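You operate a simulated robot arm through the tools that you are given. There is no shell and no other tool.

Carry out the task below with a simulated robot arm. There is one attempt and no reset: what you move stays moved.

TASK
Sweep the glass grit off the cleaner top and bin it.
Fine: push it into the dustpan with the hand brush till none shows, tip the pan into the waste bin, and lay hand brush and pan back where they were. The cleaner stays switched off. Spill no more than a spoonful, drop nothing.

It is judged by the outcome, as a careful person would: the job done as asked, and still so three seconds after it is handed in. It fails if anything else is knocked over, pushed out of place, dropped, spilled or broken.

THE ROBOT
A 7-joint arm with a two-finger parallel gripper, fixed in place. Base frame: the origin is on the floor under the middle of its stand, x ahead of it, y to its left, z up; the work surface is at about z = 0.95. Lengths are in m, angles in degrees, forces in N, time in s.
It reaches about 1.479 m from its shoulder. Its first joint turns from -166.0 to 166.0 degrees. Payload 4.4 kg.
The tool frame sits at the grasp point between the pads (the TCP): z along the fingers, y along the line on which they close. The tips reach 0.023 m beyond it. The gripper opens to 0.094 m. The fingers are 0.038 m wide and 0.01 m thick; the gripper's body (0.054 by 0.096 m) begins 0.039 m behind the TCP.
Orientation is that of the tool frame in the base frame, as a unit quaternion [x, y, z, w]. With the fingers straight down and closing along the base's y, the tool's x points along the base's -x, its y along +y and its z along -z.

THE INTERFACE
- The arm moves only by the tool arm_command. Its argument "rows" is a list of rows, each an object of numbers (a shift or turn left out is 0, a gripper value left out holds the last): "dx", "dy", "dz": the shift along the tool's x, y, z in m; "ax", "ay", "az": the turn, a rotation vector about the tool's x, y, z in degrees; "gripper": the gripper command, from -1 (fully open) to 1 (shut), values between in proportion. In form: [{"dx": .., "dy": .., "dz": .., "ax": .., "ay": .., "az": .., "gripper": ..}, ...]. A call has 1 to 20 rows; each row shifts and turns the commanded pose from where the row before left it, along the tool's axes as they then stand. Each row takes 0.2 s and may step no farther than 0.05 m and 8.6 degrees from the row before; otherwise, or with a gripper value out of range, the whole call is refused. Where a pose cannot be reached the arm comes as near as it can. A force on the tool above 40 N (or 10 N above the force at the start of the call, whichever is more), or a blocked arm, ends the call early, and 0.2 s more pass. Each finger travels about 0.072 m/s and halts on what it meets, pressing with about 35 N; the grip force reading is that of the motor and also rises with nothing between the fingers. The clock runs only during rows and for 0.2 s after the last one: add rows that do not move to give the fingers time. The reply holds the time, the measured pose of the TCP, the force on the tool along the base axes, the opening and the grip force, in the units named above and with some noise, with the torque about the TCP (base axes, N m) and any sound that the robot's microphone picked up, and new pictures: "show" is both (left out), scene, wrist or none.
- Cameras (640 x 400 px; columns grow to the right, rows downward): "scene" is fixed at [0.3996, -0.6506, 1.5317]; the picture's right is [0.33, -0.94, 0.00], its down [-0.77, -0.27, -0.58] and it looks along [0.55, 0.19, -0.81] (base axes); focal length 214 px, centre (320, 200). "wrist" rides on the gripper at [0.086, 0.016, -0.074] in the tool frame; the picture's right is [-0.18, 0.98, 0.00], its down [-0.58, -0.11, -0.81] and it looks along [-0.79, -0.15, 0.59] (tool axes); focal length 243 px, centre (320, 200).
- locate(camera, pixels): for up to 12 pixels [column, row] of the newest picture of that camera ("zoom" is the newest enlarged one), the place [x, y, z] in the base frame of the surface seen there, good to about 0.003 m. The clock stands still meanwhile.
- inspect(camera, box): a new picture of the part [left, top, right, bottom] of that camera's present view, enlarged. The clock stands still meanwhile.
- job_done(): hands the job in; it is judged then, once.

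Leave the gripper open and the arm clear of the work at the hand-in unless told otherwise.

The tools are called after "Call:" by a JSON object that holds its "name" and its "arguments". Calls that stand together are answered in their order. arm_command: Moves the arm, as the interface text tells. Its arguments: {"type":"object","properties":{"rows":{"type":"array","items":{"type":"object","properties":{"dx":{"type":"number"},"dy":{"type":"number"},"dz":{"type":"number"},"ax":{"type":"number"},"ay":{"type":"number"},"az":{"type":"number"},"gripper":{"type":"number"}}}},"show":{"type":"string","enum":["both","scene","wrist","none"]}},"required":["rows"]} The other tools are called the same way: locate (camera, pixels) gives the place of the surface under pixels of a picture; inspect (camera, box) takes an enlarged picture of a part of a camera's view; job_done () hands the job in.

At the start:

```text
t: 0.0
ee_pos: [0.7225, -0.2011, 1.2248]
tcp_rot: [0.0, 1.0, 0.001, 0.001]
force: [1.1, -0.5, -0.3]
torque: [0.01, 0.02, -0.01]
finger_gap: 0.0938
gripper_force: 0.1
```

scene: 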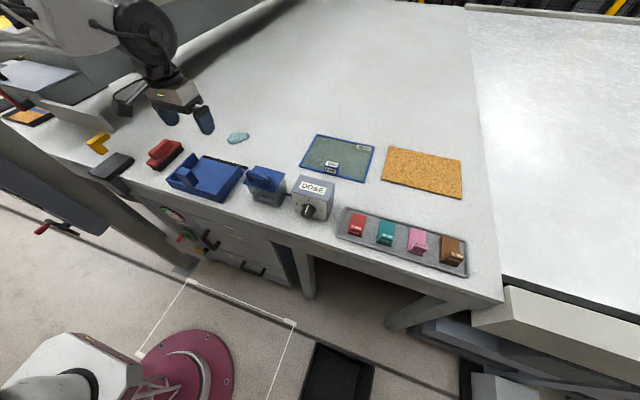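
wrist: 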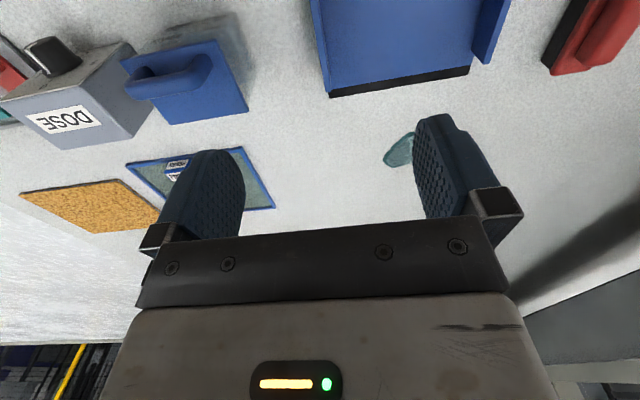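

I see a blue dustpan near (205,178), a red item near (165,153), a blue item near (265,185), and a glassy pile near (237,138). I'll enlarge the scene view to identify each item before moving.

Call:
{"name": "inspect", "arguments": {"camera": "scene", "box": [80, 90, 280, 215]}}

Call:
{"name": "inspect", "arguments": {"camera": "scene", "box": [230, 120, 480, 280]}}

Call:
{"name": "inspect", "arguments": {"camera": "scene", "box": [0, 180, 400, 400]}}

Call:
{"name": "inspect", "arguments": {"camera": "wrist", "box": [0, 0, 640, 240]}}

```text
3.20 times, centred on (180, 152) of scene
```

zoom: 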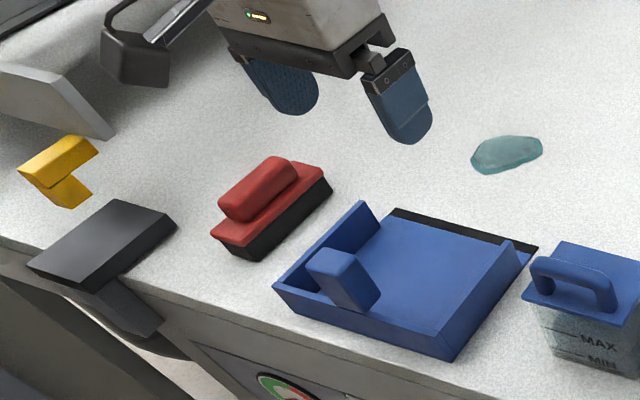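

```text
2.50 times, centred on (355, 200) of scene
```

zoom: 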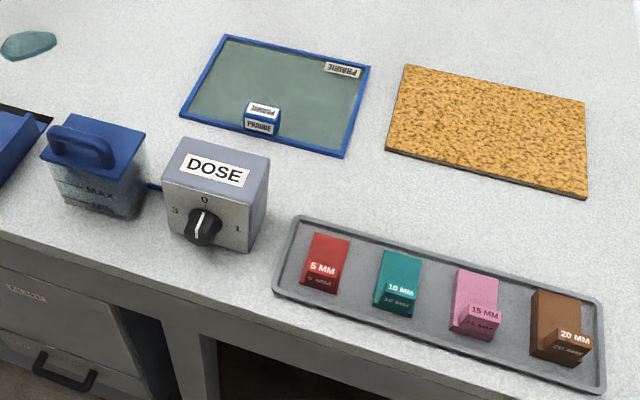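

```text
1.60 times, centred on (200, 290) of scene
```

zoom: 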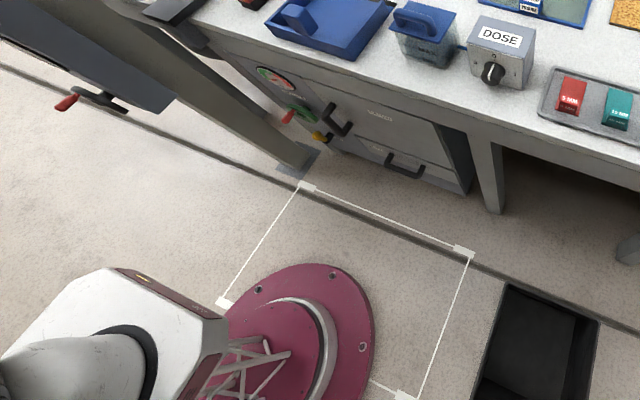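

```text
1.00 times, centred on (320, 120) of wrist (not enlarged: the box is as wide or as high as the picture)
```

zoom: 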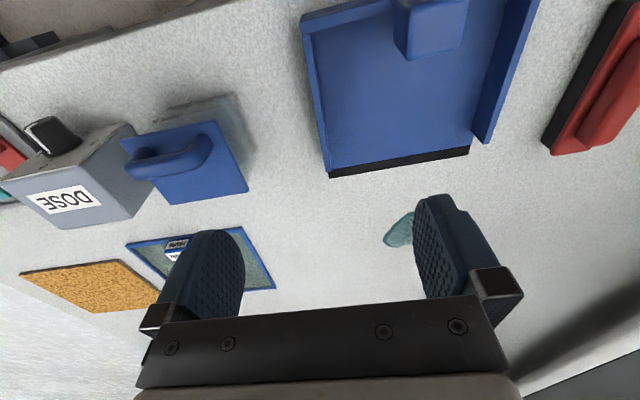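

The brush is the red block with black bristles, the pan is the blue tray with a stub handle and its black lip facing away from the robot, and the grit is the teal patch. The dark open box on the floor near (335,370) looks like the bin. I'll measure these places.

Call:
{"name": "locate", "arguments": {"camera": "scene", "pixels": [[237, 138], [228, 140], [249, 136], [238, 133], [233, 144], [165, 148], [152, 164], [168, 170], [182, 147], [163, 141], [188, 153], [150, 155]]}}

Call:
{"name": "locate", "arguments": {"camera": "scene", "pixels": [[166, 180], [194, 153], [247, 166], [222, 201], [184, 170], [190, 172], [192, 186], [215, 180], [205, 157], [199, 160], [180, 180], [202, 168]]}}

Call:
{"name": "locate", "arguments": {"camera": "scene", "pixels": [[317, 344], [373, 367], [300, 398], [340, 370], [336, 390], [188, 280], [294, 323], [340, 352], [370, 395], [325, 360]]}}

Call:
{"name": "locate", "arguments": {"camera": "scene", "pixels": [[98, 138], [110, 165], [130, 155], [92, 172], [55, 108], [110, 130], [248, 168], [265, 170], [285, 180], [280, 204], [252, 196], [130, 95]]}}

```text
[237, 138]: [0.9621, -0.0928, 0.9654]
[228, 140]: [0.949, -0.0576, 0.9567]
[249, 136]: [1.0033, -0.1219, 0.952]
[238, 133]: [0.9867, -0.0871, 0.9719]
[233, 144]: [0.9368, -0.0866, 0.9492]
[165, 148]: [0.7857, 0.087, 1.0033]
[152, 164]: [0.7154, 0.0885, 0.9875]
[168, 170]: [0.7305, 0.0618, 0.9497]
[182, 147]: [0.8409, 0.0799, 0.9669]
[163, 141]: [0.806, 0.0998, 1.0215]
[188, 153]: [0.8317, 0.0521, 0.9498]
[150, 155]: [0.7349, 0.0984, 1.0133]
```

```text
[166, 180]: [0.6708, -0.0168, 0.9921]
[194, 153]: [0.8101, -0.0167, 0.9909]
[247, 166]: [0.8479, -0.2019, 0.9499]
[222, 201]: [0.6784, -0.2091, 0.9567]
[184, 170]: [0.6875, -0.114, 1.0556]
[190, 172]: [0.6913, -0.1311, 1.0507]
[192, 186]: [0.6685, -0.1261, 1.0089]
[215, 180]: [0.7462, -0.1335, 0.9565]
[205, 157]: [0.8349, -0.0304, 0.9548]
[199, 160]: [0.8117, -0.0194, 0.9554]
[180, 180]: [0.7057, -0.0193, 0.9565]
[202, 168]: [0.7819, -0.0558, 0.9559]
```

```text
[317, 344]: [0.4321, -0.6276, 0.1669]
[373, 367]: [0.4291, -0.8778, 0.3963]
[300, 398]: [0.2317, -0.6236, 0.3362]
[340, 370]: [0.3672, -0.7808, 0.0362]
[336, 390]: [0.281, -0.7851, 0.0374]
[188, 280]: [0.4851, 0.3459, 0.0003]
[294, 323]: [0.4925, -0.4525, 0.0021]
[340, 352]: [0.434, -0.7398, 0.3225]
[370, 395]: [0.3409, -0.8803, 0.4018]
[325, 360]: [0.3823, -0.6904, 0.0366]
```

```text
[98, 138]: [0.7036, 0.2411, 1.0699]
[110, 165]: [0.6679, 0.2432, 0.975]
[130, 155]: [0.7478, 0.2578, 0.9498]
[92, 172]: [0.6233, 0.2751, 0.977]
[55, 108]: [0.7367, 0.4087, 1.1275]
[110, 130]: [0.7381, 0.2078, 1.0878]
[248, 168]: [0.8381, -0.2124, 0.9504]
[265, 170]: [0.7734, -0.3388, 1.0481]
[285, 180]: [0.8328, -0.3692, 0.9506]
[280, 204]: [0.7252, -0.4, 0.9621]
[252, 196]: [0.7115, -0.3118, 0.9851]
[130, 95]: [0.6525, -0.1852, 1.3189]
```

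Key places so far:
- **Grit:** about (0.965, -0.09).
- **Pan:** x 0.67–0.85, y -0.21 to -0.02, with its mouth facing +x.
- **Brush:** about (0.785, 0.085), long axis along x.
- **Bin rim:** about z 0.40, x up to 0.435, y -0.885 to -0.635.

Next I'll pull the hand back and up over empty space for a better wrist view of the brush and pan.

Call:
{"name": "arm_command", "arguments": {"rows": [{"dx": 0.04, "dy": 0.03}, {"dx": 0.04, "dy": 0.03}, {"dx": 0.04, "dy": 0.03}, {"dx": 0.04, "dy": 0.03}, {"dx": 0.04, "dy": 0.02}, {"dx": 0.02}], "show": "both"}}

```text
t: 1.4
ee_pos: [0.504, -0.0605, 1.2234]
tcp_rot: [0.0, 1.0, 0.0, 0.001]
force: [-0.2, 0.3, -0.4]
torque: [-0.05, -0.02, -0.03]
finger_gap: 0.0941
gripper_force: 0.1
```

scene: 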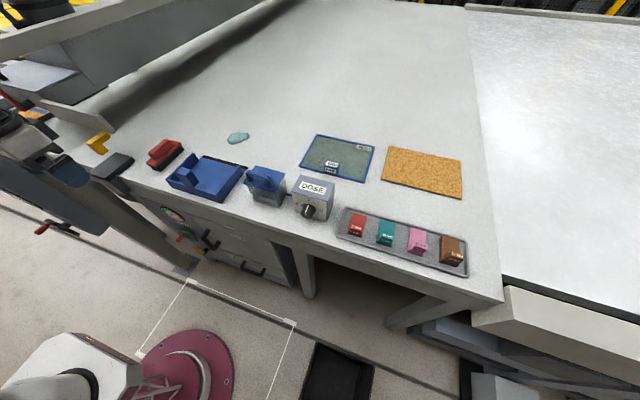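
wrist: 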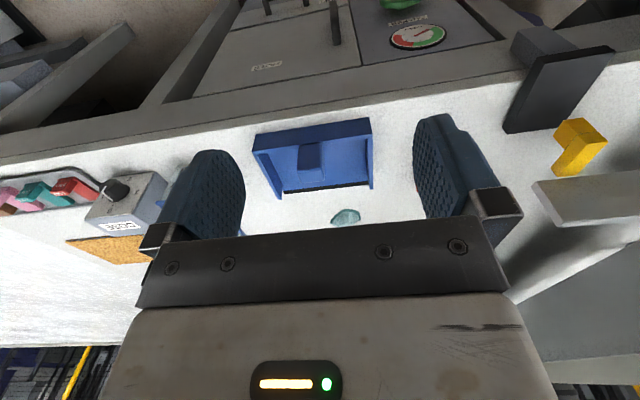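

The wrist picture is upside-down but shows the pan clearly at (312,155); a finger hides the brush. I'll enlarge it, plus the scene view of the left side and the floor.

Call:
{"name": "inspect", "arguments": {"camera": "wrist", "box": [220, 90, 420, 240]}}

Call:
{"name": "inspect", "arguments": {"camera": "scene", "box": [130, 110, 270, 210]}}

Call:
{"name": "inspect", "arguments": {"camera": "scene", "box": [0, 70, 200, 250]}}

Call:
{"name": "inspect", "arguments": {"camera": "scene", "box": [260, 300, 420, 400]}}

```text
2.67 times, centred on (320, 165) of wrist
```

zoom: 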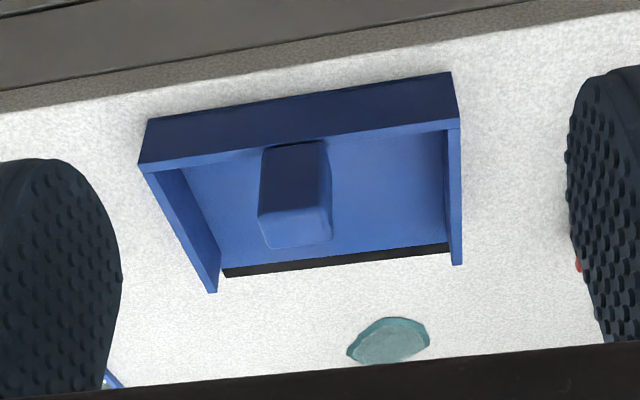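

```text
4.00 times, centred on (200, 160) of scene
```

zoom: 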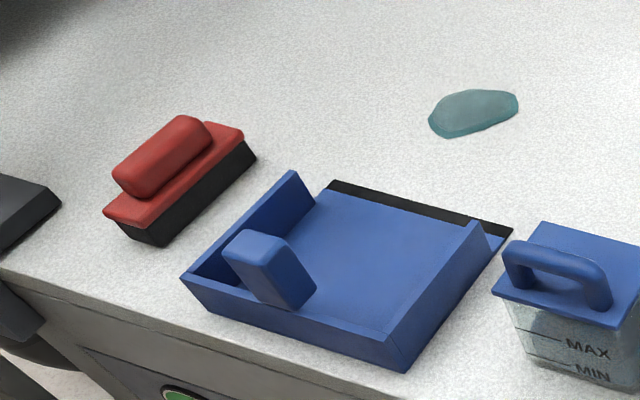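

```text
2.22 times, centred on (100, 160) of scene
```

zoom: 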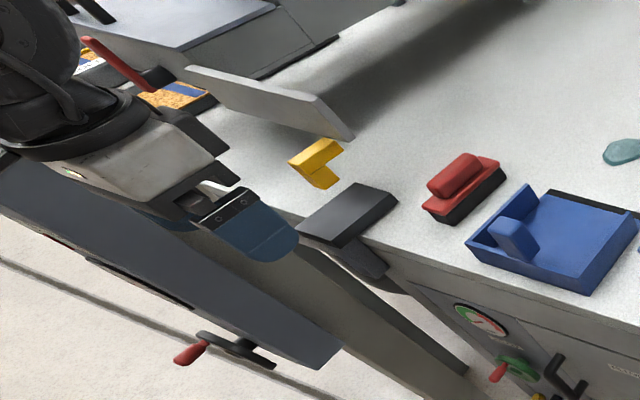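

```text
4.00 times, centred on (340, 350) of scene
```

zoom: 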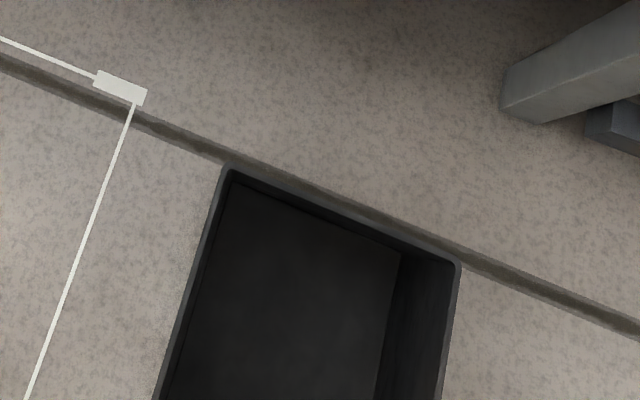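

I'll re-enlarge the pan/brush area and measure the pan handle and brush handle on it.

Call:
{"name": "inspect", "arguments": {"camera": "scene", "box": [140, 120, 260, 205]}}

```text
4.71 times, centred on (200, 162) of scene
```

zoom: 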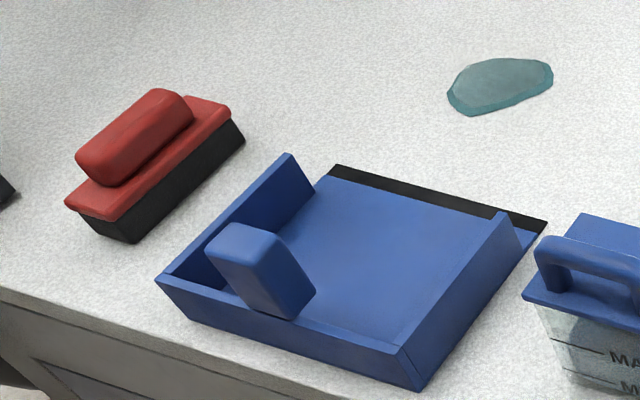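

Call:
{"name": "locate", "arguments": {"camera": "zoom", "pixels": [[228, 240], [255, 237], [240, 230], [225, 270], [240, 285], [260, 300], [290, 300], [290, 260], [305, 280], [245, 265], [270, 285], [260, 255]]}}

Call:
{"name": "locate", "arguments": {"camera": "zoom", "pixels": [[90, 165], [110, 172], [150, 100], [180, 105], [135, 135], [72, 202], [105, 215], [190, 100], [225, 110], [132, 240], [243, 140], [80, 215]]}}

Call:
{"name": "locate", "arguments": {"camera": "zoom", "pixels": [[160, 282], [168, 272], [290, 156], [310, 185], [335, 168], [543, 225], [505, 218], [520, 248], [415, 380], [405, 345], [322, 180], [440, 210]]}}

Call:
{"name": "locate", "arguments": {"camera": "zoom", "pixels": [[448, 95], [470, 114], [552, 75], [540, 60], [480, 62], [500, 85], [460, 82], [525, 98], [30, 290], [120, 315], [5, 195], [300, 375]]}}

```text
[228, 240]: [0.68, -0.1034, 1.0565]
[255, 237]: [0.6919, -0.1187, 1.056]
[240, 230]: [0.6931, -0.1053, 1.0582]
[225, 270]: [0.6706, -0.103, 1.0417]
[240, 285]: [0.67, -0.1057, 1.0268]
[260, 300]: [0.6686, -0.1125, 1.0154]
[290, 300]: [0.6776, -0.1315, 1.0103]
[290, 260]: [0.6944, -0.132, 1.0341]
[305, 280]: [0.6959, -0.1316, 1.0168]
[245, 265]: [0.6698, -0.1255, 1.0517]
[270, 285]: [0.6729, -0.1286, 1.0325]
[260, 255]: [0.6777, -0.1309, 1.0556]
```

```text
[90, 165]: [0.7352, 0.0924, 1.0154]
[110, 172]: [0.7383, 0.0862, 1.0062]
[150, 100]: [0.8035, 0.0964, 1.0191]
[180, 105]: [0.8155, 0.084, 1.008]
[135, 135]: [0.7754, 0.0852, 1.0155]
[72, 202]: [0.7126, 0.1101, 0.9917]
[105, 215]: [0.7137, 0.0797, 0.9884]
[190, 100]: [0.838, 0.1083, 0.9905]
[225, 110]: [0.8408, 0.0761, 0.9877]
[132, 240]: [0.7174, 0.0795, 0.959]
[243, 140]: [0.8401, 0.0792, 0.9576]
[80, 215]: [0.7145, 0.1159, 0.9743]
```

```text
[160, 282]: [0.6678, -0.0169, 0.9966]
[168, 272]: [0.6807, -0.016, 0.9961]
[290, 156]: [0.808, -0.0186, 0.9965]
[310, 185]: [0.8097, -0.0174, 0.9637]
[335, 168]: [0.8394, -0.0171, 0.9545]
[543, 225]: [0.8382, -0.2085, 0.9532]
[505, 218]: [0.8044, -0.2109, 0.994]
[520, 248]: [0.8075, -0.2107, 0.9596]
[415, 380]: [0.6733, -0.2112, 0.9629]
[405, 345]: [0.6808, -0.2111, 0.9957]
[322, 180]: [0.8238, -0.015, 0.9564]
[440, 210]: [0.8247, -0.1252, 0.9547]
```

```text
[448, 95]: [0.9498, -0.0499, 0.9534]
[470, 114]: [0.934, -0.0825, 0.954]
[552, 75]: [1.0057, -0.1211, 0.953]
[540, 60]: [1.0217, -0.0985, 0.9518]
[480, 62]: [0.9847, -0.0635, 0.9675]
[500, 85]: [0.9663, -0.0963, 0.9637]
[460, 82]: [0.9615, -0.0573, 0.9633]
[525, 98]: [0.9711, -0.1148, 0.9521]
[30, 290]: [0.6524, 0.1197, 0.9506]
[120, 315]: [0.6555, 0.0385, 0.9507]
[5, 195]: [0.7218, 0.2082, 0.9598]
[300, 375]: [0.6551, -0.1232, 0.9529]
```

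Measurements now:
- **Brush:** x 0.712–0.841, y 0.079–0.118. The handle ridge top is about z 1.018 and the plate about 0.990.
- **Pan:** x 0.667–0.84, y -0.211 to -0.016. The stub handle is at x 0.668–0.698, y -0.10 to -0.132, with its top at z 1.057.
- **Table edge:** about x 0.645.

I'll move level to above the brush at (0.777, 0.0975), then come down partway and check.

Call:
{"name": "arm_command", "arguments": {"rows": [{"dx": -0.039, "dy": 0.0226}, {"dx": -0.039, "dy": 0.0226}, {"dx": -0.039, "dy": 0.0226}, {"dx": -0.039, "dy": 0.0226}, {"dx": -0.039, "dy": 0.0226}, {"dx": -0.039, "dy": 0.0226}, {"dx": -0.039, "dy": 0.0224}, {"dz": 0.04}, {"dz": 0.04}, {"dz": 0.02}, {}], "show": "both"}}

```text
t: 3.8
ee_pos: [0.7772, 0.095, 1.1248]
tcp_rot: [0.0, 1.0, -0.001, 0.001]
force: [-0.2, 0.7, -0.6]
torque: [-0.03, 0.02, -0.02]
finger_gap: 0.094
gripper_force: 0.1
```

scene: 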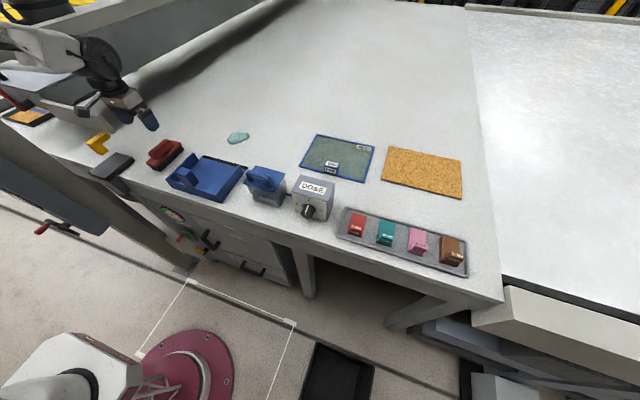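
wrist: 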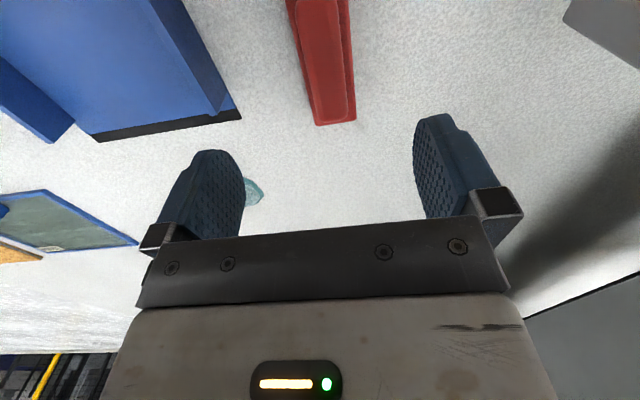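

The brush is at the top centre of the wrist view (320,60). I'll measure its handle sides to centre the grasp.

Call:
{"name": "inspect", "arguments": {"camera": "wrist", "box": [240, 0, 400, 130]}}

Call:
{"name": "locate", "arguments": {"camera": "wrist", "pixels": [[318, 124], [355, 120], [292, 5], [345, 5], [303, 60], [349, 60], [325, 60], [340, 60], [308, 60], [330, 110], [318, 20], [310, 100]]}}

```text
3.08 times, centred on (320, 65) of wrist
```

zoom: 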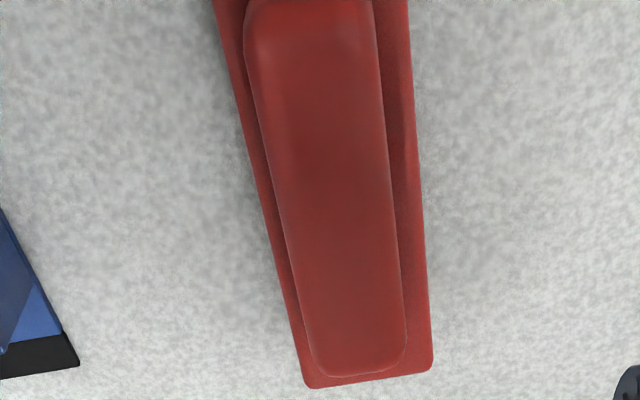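

```text
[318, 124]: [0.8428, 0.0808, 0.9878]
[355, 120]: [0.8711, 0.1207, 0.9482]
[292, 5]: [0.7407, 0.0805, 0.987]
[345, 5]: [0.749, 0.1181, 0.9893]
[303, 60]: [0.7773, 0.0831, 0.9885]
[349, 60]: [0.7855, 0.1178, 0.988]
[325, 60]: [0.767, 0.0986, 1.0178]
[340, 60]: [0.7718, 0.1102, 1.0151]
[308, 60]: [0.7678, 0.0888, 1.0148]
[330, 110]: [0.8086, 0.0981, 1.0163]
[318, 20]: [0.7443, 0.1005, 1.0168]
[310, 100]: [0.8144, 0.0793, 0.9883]
```

The brush handle centre is y≈0.099, its top z≈1.018, and the plate top z≈0.989. I'll shift +0.004 in y and descend 0.108 so the tips stop just above the plate.

Call:
{"name": "arm_command", "arguments": {"rows": [{"dy": 0.004, "dz": 0.03}, {"dz": 0.03}, {"dz": 0.025}, {"dz": 0.015}, {"dz": 0.008}, {}], "show": "both"}}

```text
t: 5.2
ee_pos: [0.7755, 0.101, 1.0183]
tcp_rot: [0.0, 1.0, 0.0, 0.0]
force: [-0.2, -0.9, 0.8]
torque: [-0.03, 0.01, -0.02]
finger_gap: 0.0938
gripper_force: 0.1
```

scene: 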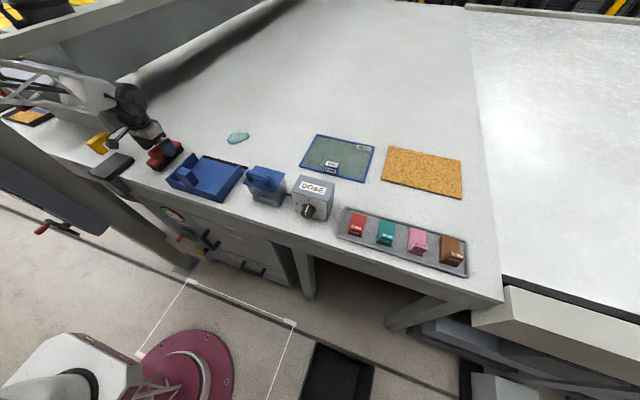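
wrist: 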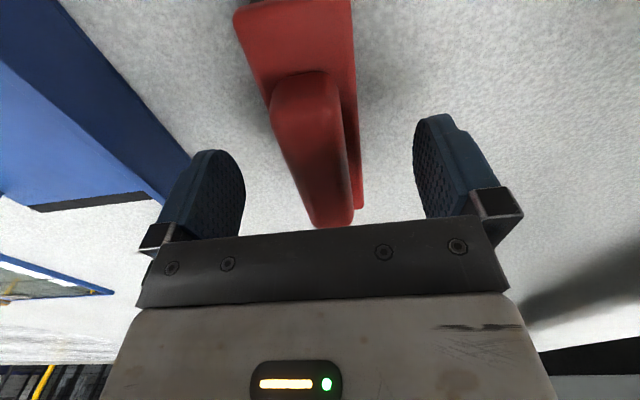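

The handle is centred between the pads at (310,150), and the tips are just above the plate. Now I'll close the gripper.

Call:
{"name": "arm_command", "arguments": {"rows": [{"gripper": 1}, {"gripper": 1}, {"gripper": 1}, {"gripper": 1}, {"gripper": 1}, {"gripper": 1}], "show": "wrist"}}

```text
t: 6.6
ee_pos: [0.7757, 0.101, 1.0176]
tcp_rot: [0.0, 1.0, 0.0, 0.0]
force: [0.4, -0.6, 1.5]
torque: [0.05, -0.04, -0.03]
finger_gap: 0.0273
gripper_force: 35.5
```

wrist: 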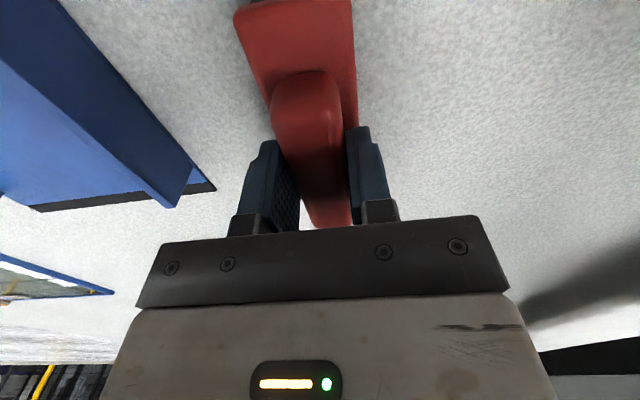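

The brush is held (gap 0.0273). I'll lift it 0.09 m and turn it 90° about the vertical so its long side faces the pan mouth.

Call:
{"name": "arm_command", "arguments": {"rows": [{"dz": -0.02}, {"dz": -0.035}, {"dz": -0.035}, {"az": 6}, {"az": 8.4}, {"az": 8.4}, {"az": 8.4}, {"az": 8.4}, {"az": 8.4}, {"az": 8.4}, {"az": 8.4}, {"az": 8.4}, {"az": 8.4}, {"az": 8.4}, {}], "show": "both"}}

```text
t: 9.8
ee_pos: [0.7768, 0.1016, 1.1074]
tcp_rot: [0.708, 0.706, 0.0, 0.0]
force: [-0.4, 0.5, -0.3]
torque: [-0.01, 0.01, 0.05]
finger_gap: 0.0277
gripper_force: 34.7
```

scene: 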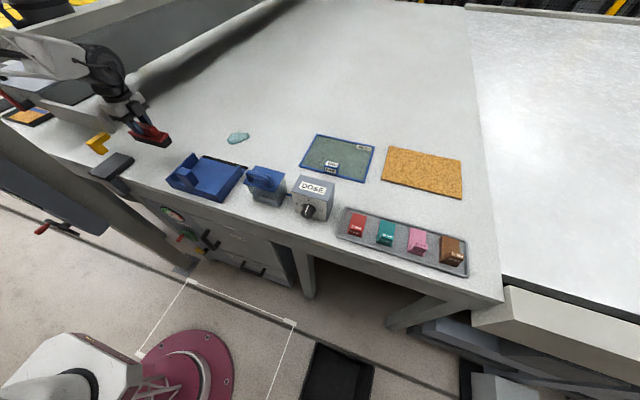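
wrist: 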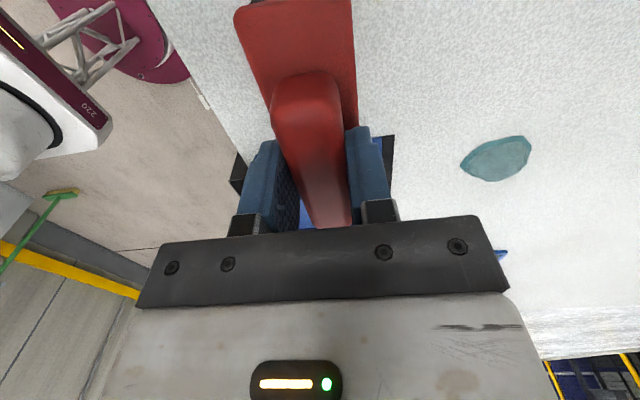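

The turn worked (rotation reads 90°). I'll carry the brush level past the grit to about (1.07, -0.098), then look again before lowering.

Call:
{"name": "arm_command", "arguments": {"rows": [{"dy": 0.0367, "dx": -0.025}, {"dy": 0.0367, "dx": -0.025}, {"dy": 0.0367, "dx": -0.025}, {"dy": 0.0367, "dx": -0.025}, {"dy": 0.0367, "dx": -0.025}, {"dy": 0.0367, "dx": -0.025}, {"dy": 0.0367, "dx": -0.025}, {"dy": 0.0367, "dx": -0.025}, {}], "show": "both"}}

```text
t: 11.8
ee_pos: [1.0695, -0.1014, 1.1075]
tcp_rot: [0.707, 0.708, 0.001, 0.0]
force: [-0.1, -0.4, -1.2]
torque: [-0.01, 0.02, 0.0]
finger_gap: 0.0275
gripper_force: 34.6
```

scene: 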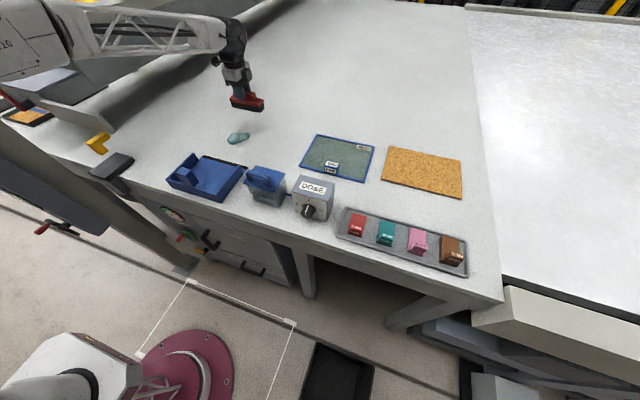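
wrist: 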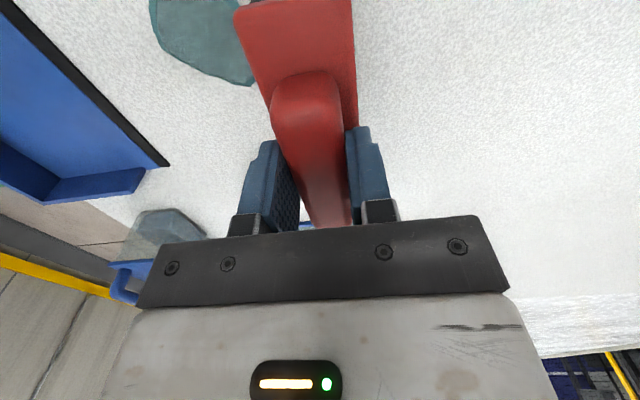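

I'll check the grit extents and brush ends from both cameras.

Call:
{"name": "locate", "arguments": {"camera": "wrist", "pixels": [[152, 20], [165, 45], [195, 70], [225, 82], [253, 84], [235, 5], [245, 50], [152, 2], [200, 30], [236, 12], [350, 5], [168, 165]]}}

Call:
{"name": "inspect", "arguments": {"camera": "scene", "box": [160, 70, 300, 210]}}

```text
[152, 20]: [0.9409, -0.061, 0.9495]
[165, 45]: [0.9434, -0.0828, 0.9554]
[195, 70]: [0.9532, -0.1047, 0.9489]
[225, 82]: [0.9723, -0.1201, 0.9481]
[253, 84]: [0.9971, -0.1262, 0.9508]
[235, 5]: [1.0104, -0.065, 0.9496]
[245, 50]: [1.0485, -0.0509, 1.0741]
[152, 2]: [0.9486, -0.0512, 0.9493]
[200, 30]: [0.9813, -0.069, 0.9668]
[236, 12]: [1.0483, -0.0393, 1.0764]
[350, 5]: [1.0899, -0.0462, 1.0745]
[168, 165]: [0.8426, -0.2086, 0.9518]
```

```text
2.86 times, centred on (230, 140) of scene
```

zoom: 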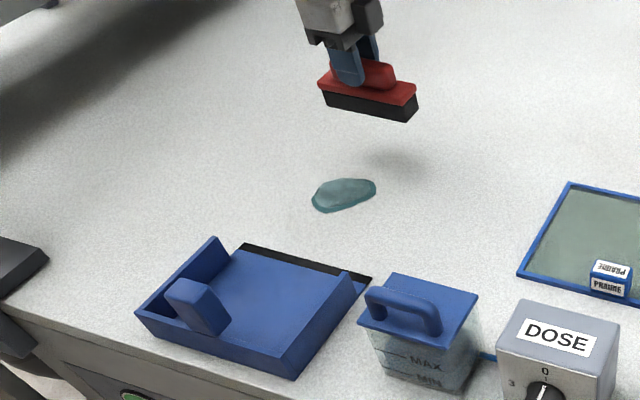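

The grit spans x 0.94–1.02, y -0.05 to -0.127. The brush spans about y -0.036 to -0.166, with its front face at x 1.049, clear behind the grit. I'll shift 3 mm toward +y and lower to bristle contact.

Call:
{"name": "arm_command", "arguments": {"rows": [{"dx": 0.003, "dz": 0.03}, {"dz": 0.03}, {"dz": 0.02}, {"dz": 0.008}, {"dz": 0.002}, {}], "show": "both"}}

```text
t: 13.2
ee_pos: [1.0683, -0.0965, 1.0171]
tcp_rot: [0.707, 0.707, 0.001, 0.0]
force: [-1.1, 0.2, 6.3]
torque: [-0.01, 0.06, -0.05]
finger_gap: 0.0274
gripper_force: 35.0
```

scene: 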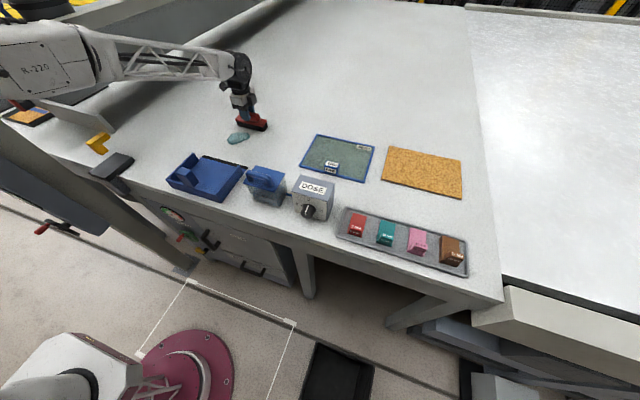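
wrist: 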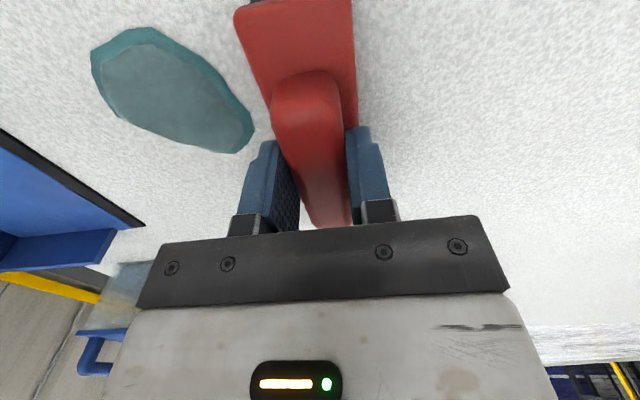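

Light contact (6 N up). I'll sweep slowly toward the pan (tool -y) for the first 0.10 m and look at how the grit moves.

Call:
{"name": "arm_command", "arguments": {"rows": [{"dy": -0.01}, {"dy": -0.015}, {"dy": -0.015}, {"dy": -0.015}, {"dy": -0.015}, {"dy": -0.015}, {"dy": -0.015}], "show": "both"}}

```text
t: 14.8
ee_pos: [0.9685, -0.0959, 1.0166]
tcp_rot: [0.707, 0.707, 0.0, 0.001]
force: [12.8, 0.9, 25.9]
torque: [0.0, -0.28, 0.01]
finger_gap: 0.0276
gripper_force: 35.6
```

scene: 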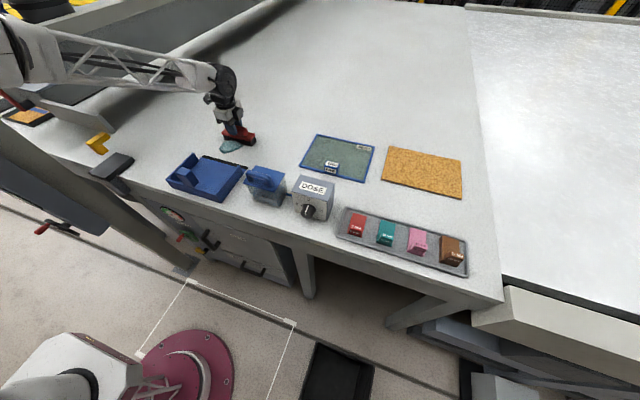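
wrist: 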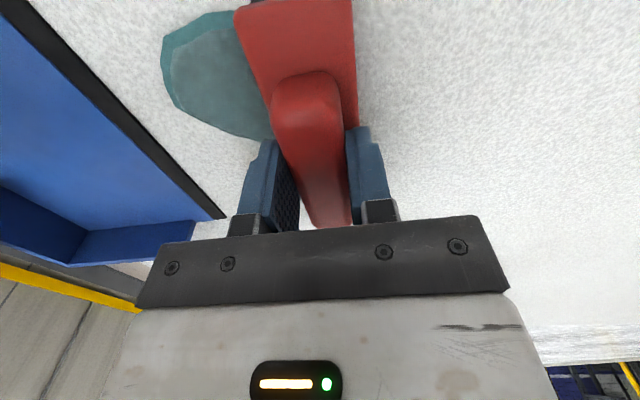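

The grit pile is moving ahead of the brush, but the press has risen to 26 N. I'll check for leftovers behind the brush.

Call:
{"name": "inspect", "arguments": {"camera": "scene", "box": [180, 90, 290, 180]}}

Call:
{"name": "locate", "arguments": {"camera": "wrist", "pixels": [[162, 60], [175, 100], [210, 122], [245, 135], [200, 15], [235, 14], [172, 40], [205, 60], [30, 5], [222, 215]]}}

```text
4.44 times, centred on (235, 135) of scene
```

zoom: 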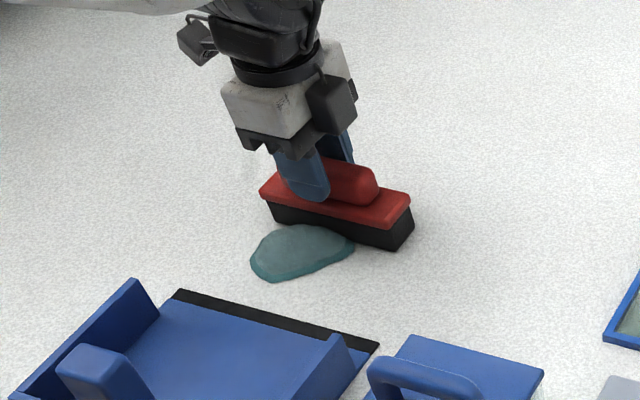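

```text
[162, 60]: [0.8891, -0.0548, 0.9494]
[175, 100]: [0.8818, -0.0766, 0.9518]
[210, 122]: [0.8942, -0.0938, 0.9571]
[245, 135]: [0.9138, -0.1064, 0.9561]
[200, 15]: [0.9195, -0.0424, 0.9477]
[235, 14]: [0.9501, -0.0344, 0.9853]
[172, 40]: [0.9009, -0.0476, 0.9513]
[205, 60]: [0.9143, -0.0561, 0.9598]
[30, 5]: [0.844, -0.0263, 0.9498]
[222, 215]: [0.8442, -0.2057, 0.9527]
```

The pile moves as one mass, now x 0.88–0.95, y about -0.115 to -0.042, within the pan mouth (y -0.206 to -0.026). No residue shows behind. I'll ease up 1 mm and continue to x≈0.915, where the pile reaches the lip.

Call:
{"name": "arm_command", "arguments": {"rows": [{"dz": -0.001}, {"dy": -0.01}, {"dy": -0.012}, {"dy": -0.012}, {"dy": -0.012}, {"dy": -0.008}], "show": "both"}}

Call:
{"name": "inspect", "arguments": {"camera": "scene", "box": [170, 90, 280, 200]}}

```text
t: 16.2
ee_pos: [0.9162, -0.0971, 1.0166]
tcp_rot: [0.707, 0.707, 0.0, 0.0]
force: [0.3, -0.3, -1.0]
torque: [0.01, -0.03, 0.02]
finger_gap: 0.0276
gripper_force: 35.7
```

scene: 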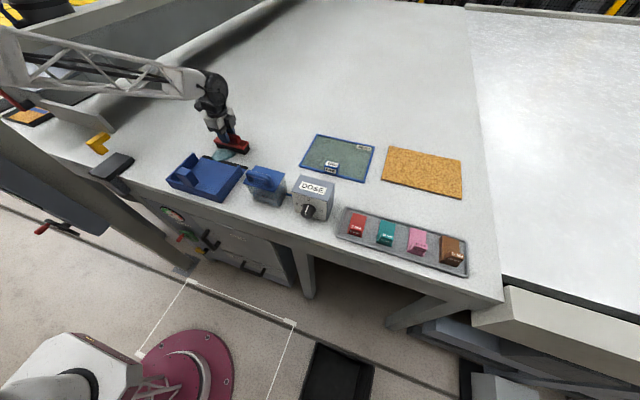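
wrist: 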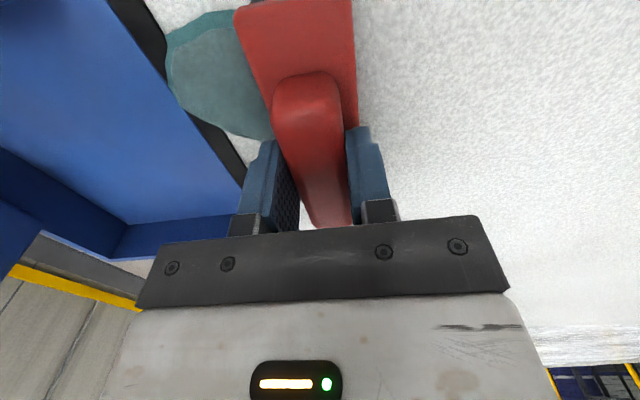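

```text
3.64 times, centred on (225, 145) of scene
```

zoom: 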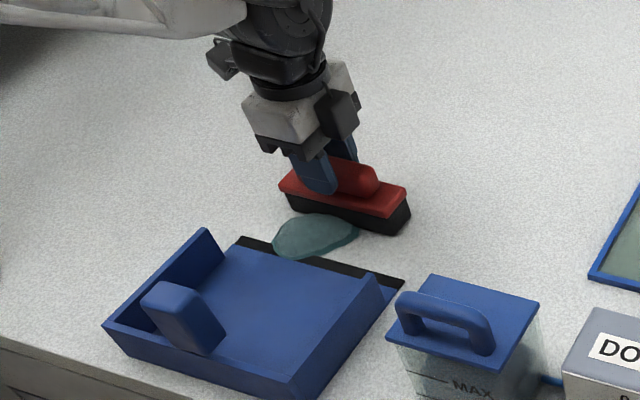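

The press is now nil, and the pile's front is over the black lip with nothing left behind. I'll lower half a millimetre and push on until the brush face is just short of the lip edge (TCP x≈0.87).

Call:
{"name": "arm_command", "arguments": {"rows": [{"dz": 0.0006}, {"dy": -0.01}, {"dy": -0.012}, {"dy": -0.012}, {"dy": -0.01}, {}], "show": "both"}}

Call:
{"name": "inspect", "arguments": {"camera": "scene", "box": [160, 100, 270, 210]}}

```text
t: 17.6
ee_pos: [0.8708, -0.0947, 1.0168]
tcp_rot: [0.707, 0.707, 0.001, 0.0]
force: [0.5, 0.2, 1.8]
torque: [0.06, 0.03, 0.01]
finger_gap: 0.0273
gripper_force: 35.5
```

scene: 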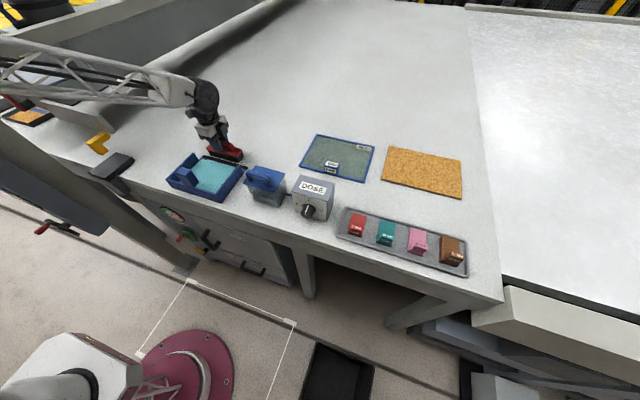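
wrist: 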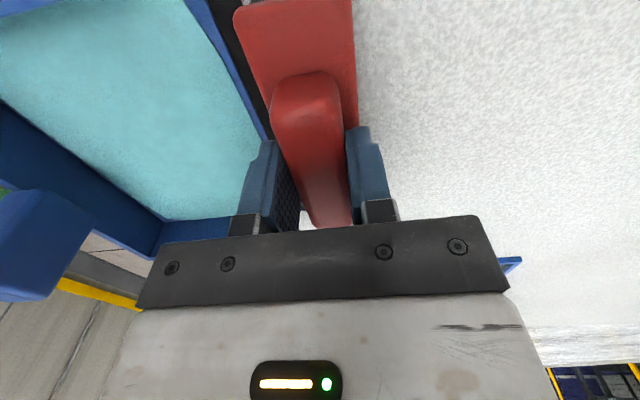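

```text
3.64 times, centred on (215, 155) of scene
```

zoom: 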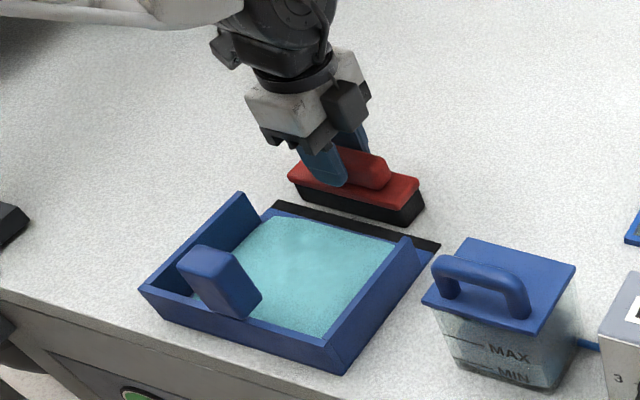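

The grit has gone into the pan, which now shows a teal layer. I'll lift the brush straight up 0.10 m and check the table for leftovers.

Call:
{"name": "arm_command", "arguments": {"rows": [{"dy": 0.005, "dz": -0.01}, {"dz": -0.03}, {"dz": -0.03}, {"dz": -0.03}, {}], "show": "both"}}

Call:
{"name": "inspect", "arguments": {"camera": "scene", "box": [150, 90, 290, 210]}}

Call:
{"name": "inspect", "arguments": {"camera": "wrist", "box": [0, 0, 400, 250]}}

```text
t: 18.8
ee_pos: [0.876, -0.0954, 1.1178]
tcp_rot: [0.707, 0.707, 0.0, -0.001]
force: [0.6, 0.4, 0.1]
torque: [0.03, 0.02, -0.02]
finger_gap: 0.0275
gripper_force: 34.8
```

scene: 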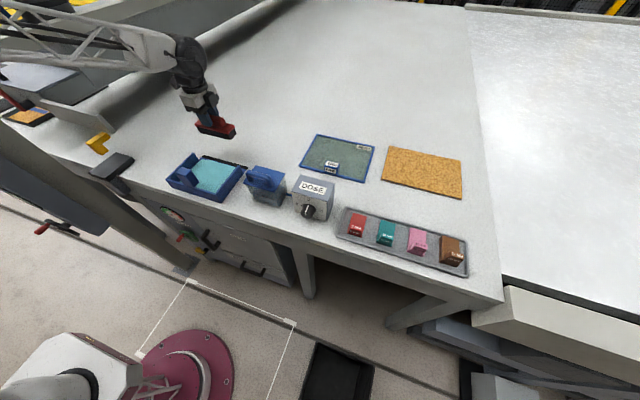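
wrist: 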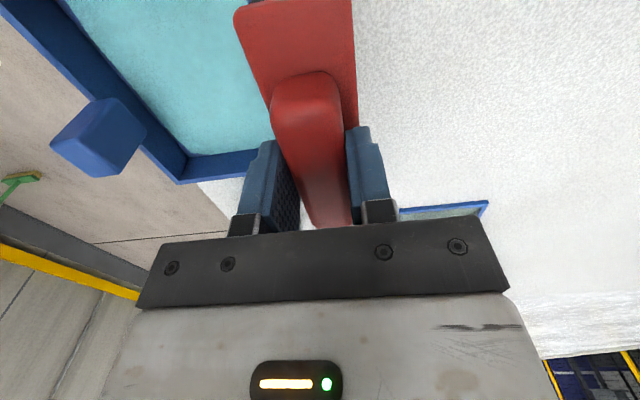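

```text
3.33 times, centred on (220, 150) of scene
```

zoom: 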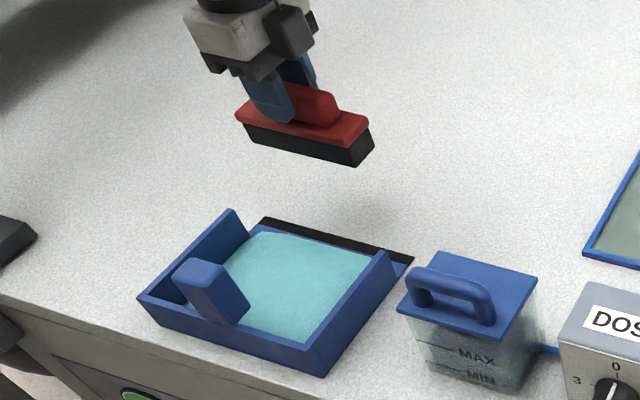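

```text
1.60 times, centred on (200, 125) of wrist
```

zoom: 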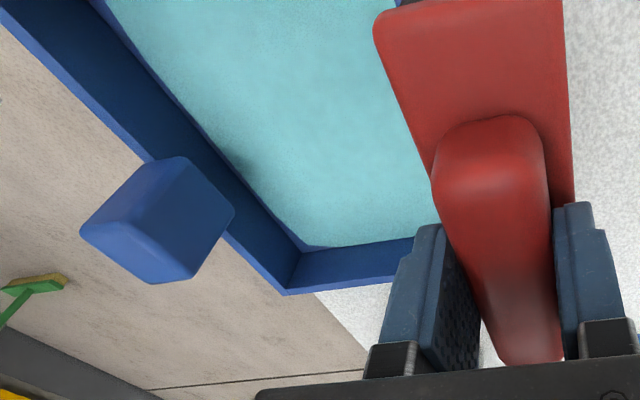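

The table looks clean where the pile was. I'll carry the brush back above its original spot and undo the 90° turn, then look before lowering.

Call:
{"name": "arm_command", "arguments": {"rows": [{"dx": 0.0328, "dy": -0.01677}, {"dx": 0.0328, "dy": -0.01677}, {"dx": 0.0328, "dy": -0.01677}, {"dx": 0.0328, "dy": -0.01677}, {"dx": 0.0328, "dy": -0.01677}, {"dx": 0.033, "dy": -0.01675}, {"az": -6}, {"az": -8.4}, {"az": -8.4}, {"az": -8.4}, {"az": -8.4}, {"az": -8.4}, {"az": -8.4}, {"az": -8.4}, {"az": -8.4}, {"az": -8.4}, {"az": -8.4}, {}], "show": "both"}}

Call:
{"name": "inspect", "arguments": {"camera": "scene", "box": [130, 90, 290, 210]}}

```text
t: 22.6
ee_pos: [0.7756, 0.1018, 1.1182]
tcp_rot: [0.0, 1.0, 0.0, 0.0]
force: [-0.1, -0.7, -0.6]
torque: [-0.01, 0.01, 0.0]
finger_gap: 0.0274
gripper_force: 35.2
```

scene: 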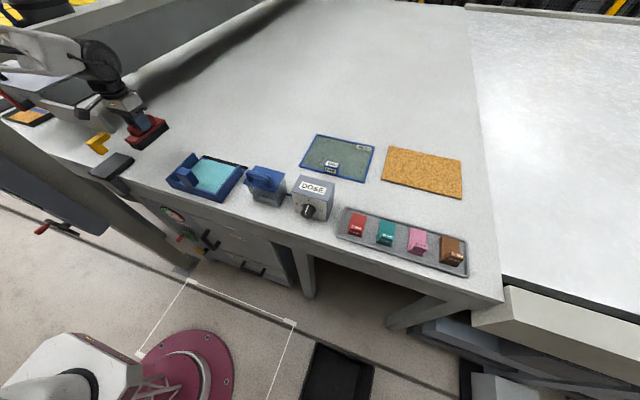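
wrist: 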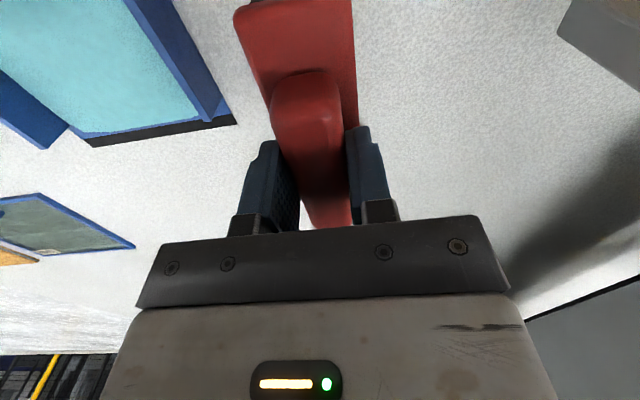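

```text
3.33 times, centred on (210, 150) of scene
```

zoom: 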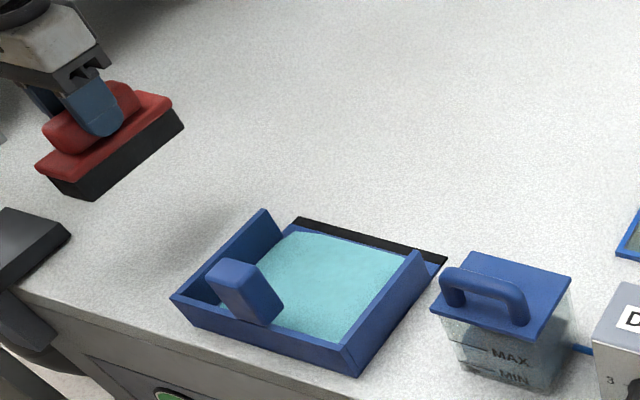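

The table is clean and the brush is back over its spot. I'll lower it 0.10 m to the resting height, with a 1.5 mm y correction.

Call:
{"name": "arm_command", "arguments": {"rows": [{"dy": -0.0015, "dz": 0.03}, {"dz": 0.03}, {"dz": 0.02}, {"dz": 0.012}, {"dz": 0.006}, {"dz": 0.002}, {}], "show": "wrist"}}

```text
t: 24.2
ee_pos: [0.7779, 0.0989, 1.0169]
tcp_rot: [0.0, 1.0, -0.001, 0.0]
force: [-0.6, -0.6, -0.5]
torque: [0.0, 0.0, 0.02]
finger_gap: 0.0273
gripper_force: 35.3
```

wrist: 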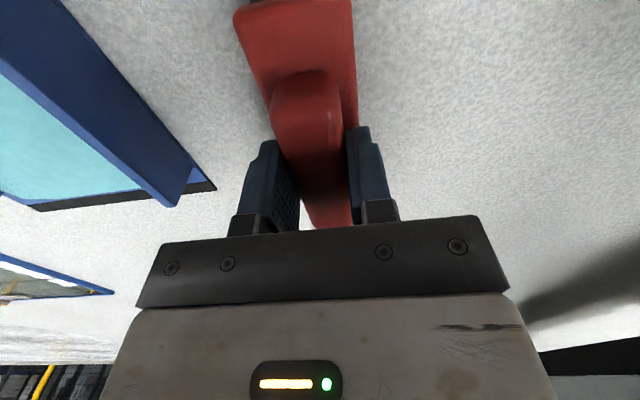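

No contact force yet, so I'll lower another 0.8 mm and check.

Call:
{"name": "arm_command", "arguments": {"rows": [{"dz": 0.0004}, {"dz": 0.0004}, {}], "show": "none"}}

```text
t: 25.0
ee_pos: [0.7756, 0.0981, 1.0164]
tcp_rot: [0.0, 1.0, -0.001, 0.001]
force: [-4.3, 0.6, 24.1]
torque: [0.01, 0.46, -0.01]
finger_gap: 0.0275
gripper_force: 35.1
```

Contact is firm (24 N). I'll ease up 0.4 mm and open the gripper.

Call:
{"name": "arm_command", "arguments": {"rows": [{"dz": -0.0004}, {"gripper": 0.2}, {"gripper": -0.2}, {"gripper": -1}, {"gripper": -1}, {"gripper": -1}, {"gripper": -1}, {"gripper": -1}], "show": "wrist"}}

```text
t: 26.8
ee_pos: [0.7777, 0.0984, 1.0155]
tcp_rot: [0.0, 1.0, 0.0, 0.0]
force: [0.4, 0.2, -0.4]
torque: [0.0, -0.04, -0.01]
finger_gap: 0.0941
gripper_force: 0.1
```

wrist: 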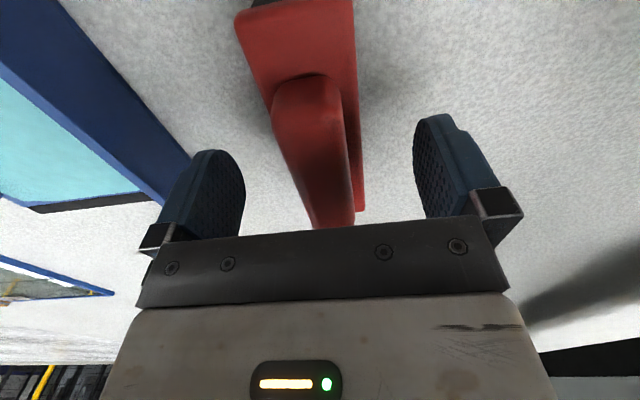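

The brush is released. I'll rise straight up 0.2 m, check the brush placement, then turn 90° ready for the pan and for a look at the bin.

Call:
{"name": "arm_command", "arguments": {"rows": [{"dz": -0.02}, {"dz": -0.04}, {"dz": -0.045}, {"dz": -0.045}, {"dz": -0.045}, {}], "show": "both"}}

Call:
{"name": "inspect", "arguments": {"camera": "scene", "box": [140, 120, 260, 205]}}

Call:
{"name": "locate", "arguments": {"camera": "zoom", "pixels": [[72, 202], [105, 215], [190, 100], [225, 110], [335, 168], [543, 225], [160, 282], [405, 345], [290, 156], [228, 240], [260, 255]]}}

```text
t: 28.2
ee_pos: [0.7715, 0.0996, 1.2093]
tcp_rot: [0.0, 1.0, 0.0, 0.0]
force: [-0.4, -0.4, -0.1]
torque: [0.04, -0.02, -0.03]
finger_gap: 0.0937
gripper_force: 0.0
```

scene: 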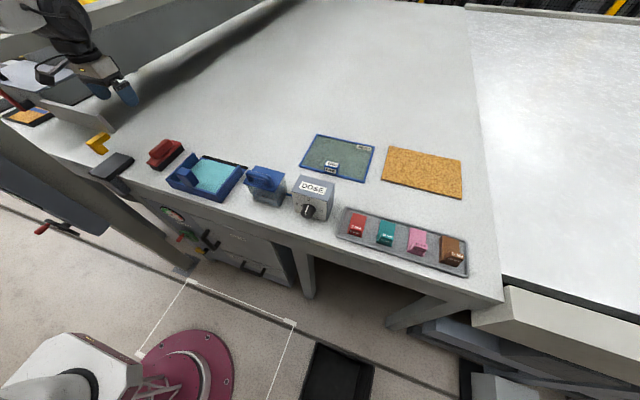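
wrist: 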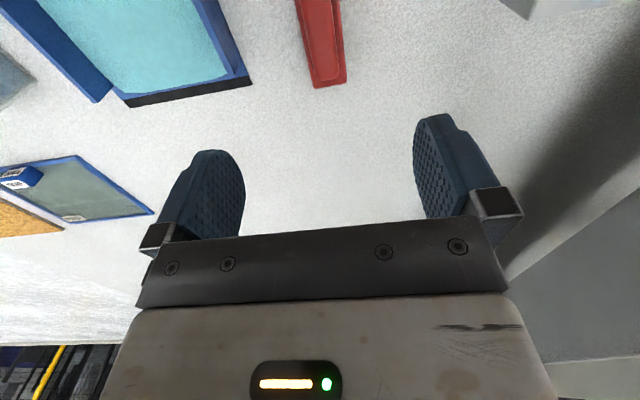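

```text
4.71 times, centred on (200, 162) of scene
```

zoom: 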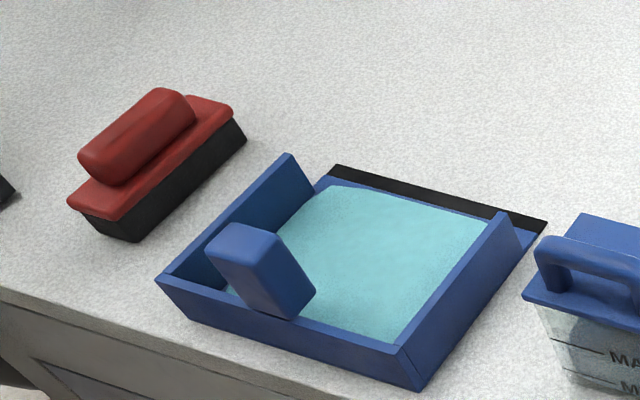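

```text
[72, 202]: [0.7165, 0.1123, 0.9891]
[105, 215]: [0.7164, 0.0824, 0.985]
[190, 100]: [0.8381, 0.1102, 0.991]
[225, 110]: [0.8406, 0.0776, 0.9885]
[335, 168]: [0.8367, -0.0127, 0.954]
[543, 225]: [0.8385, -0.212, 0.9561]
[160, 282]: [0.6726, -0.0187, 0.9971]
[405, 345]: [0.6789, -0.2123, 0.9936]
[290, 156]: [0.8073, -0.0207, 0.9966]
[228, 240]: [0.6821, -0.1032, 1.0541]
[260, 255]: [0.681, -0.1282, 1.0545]
```

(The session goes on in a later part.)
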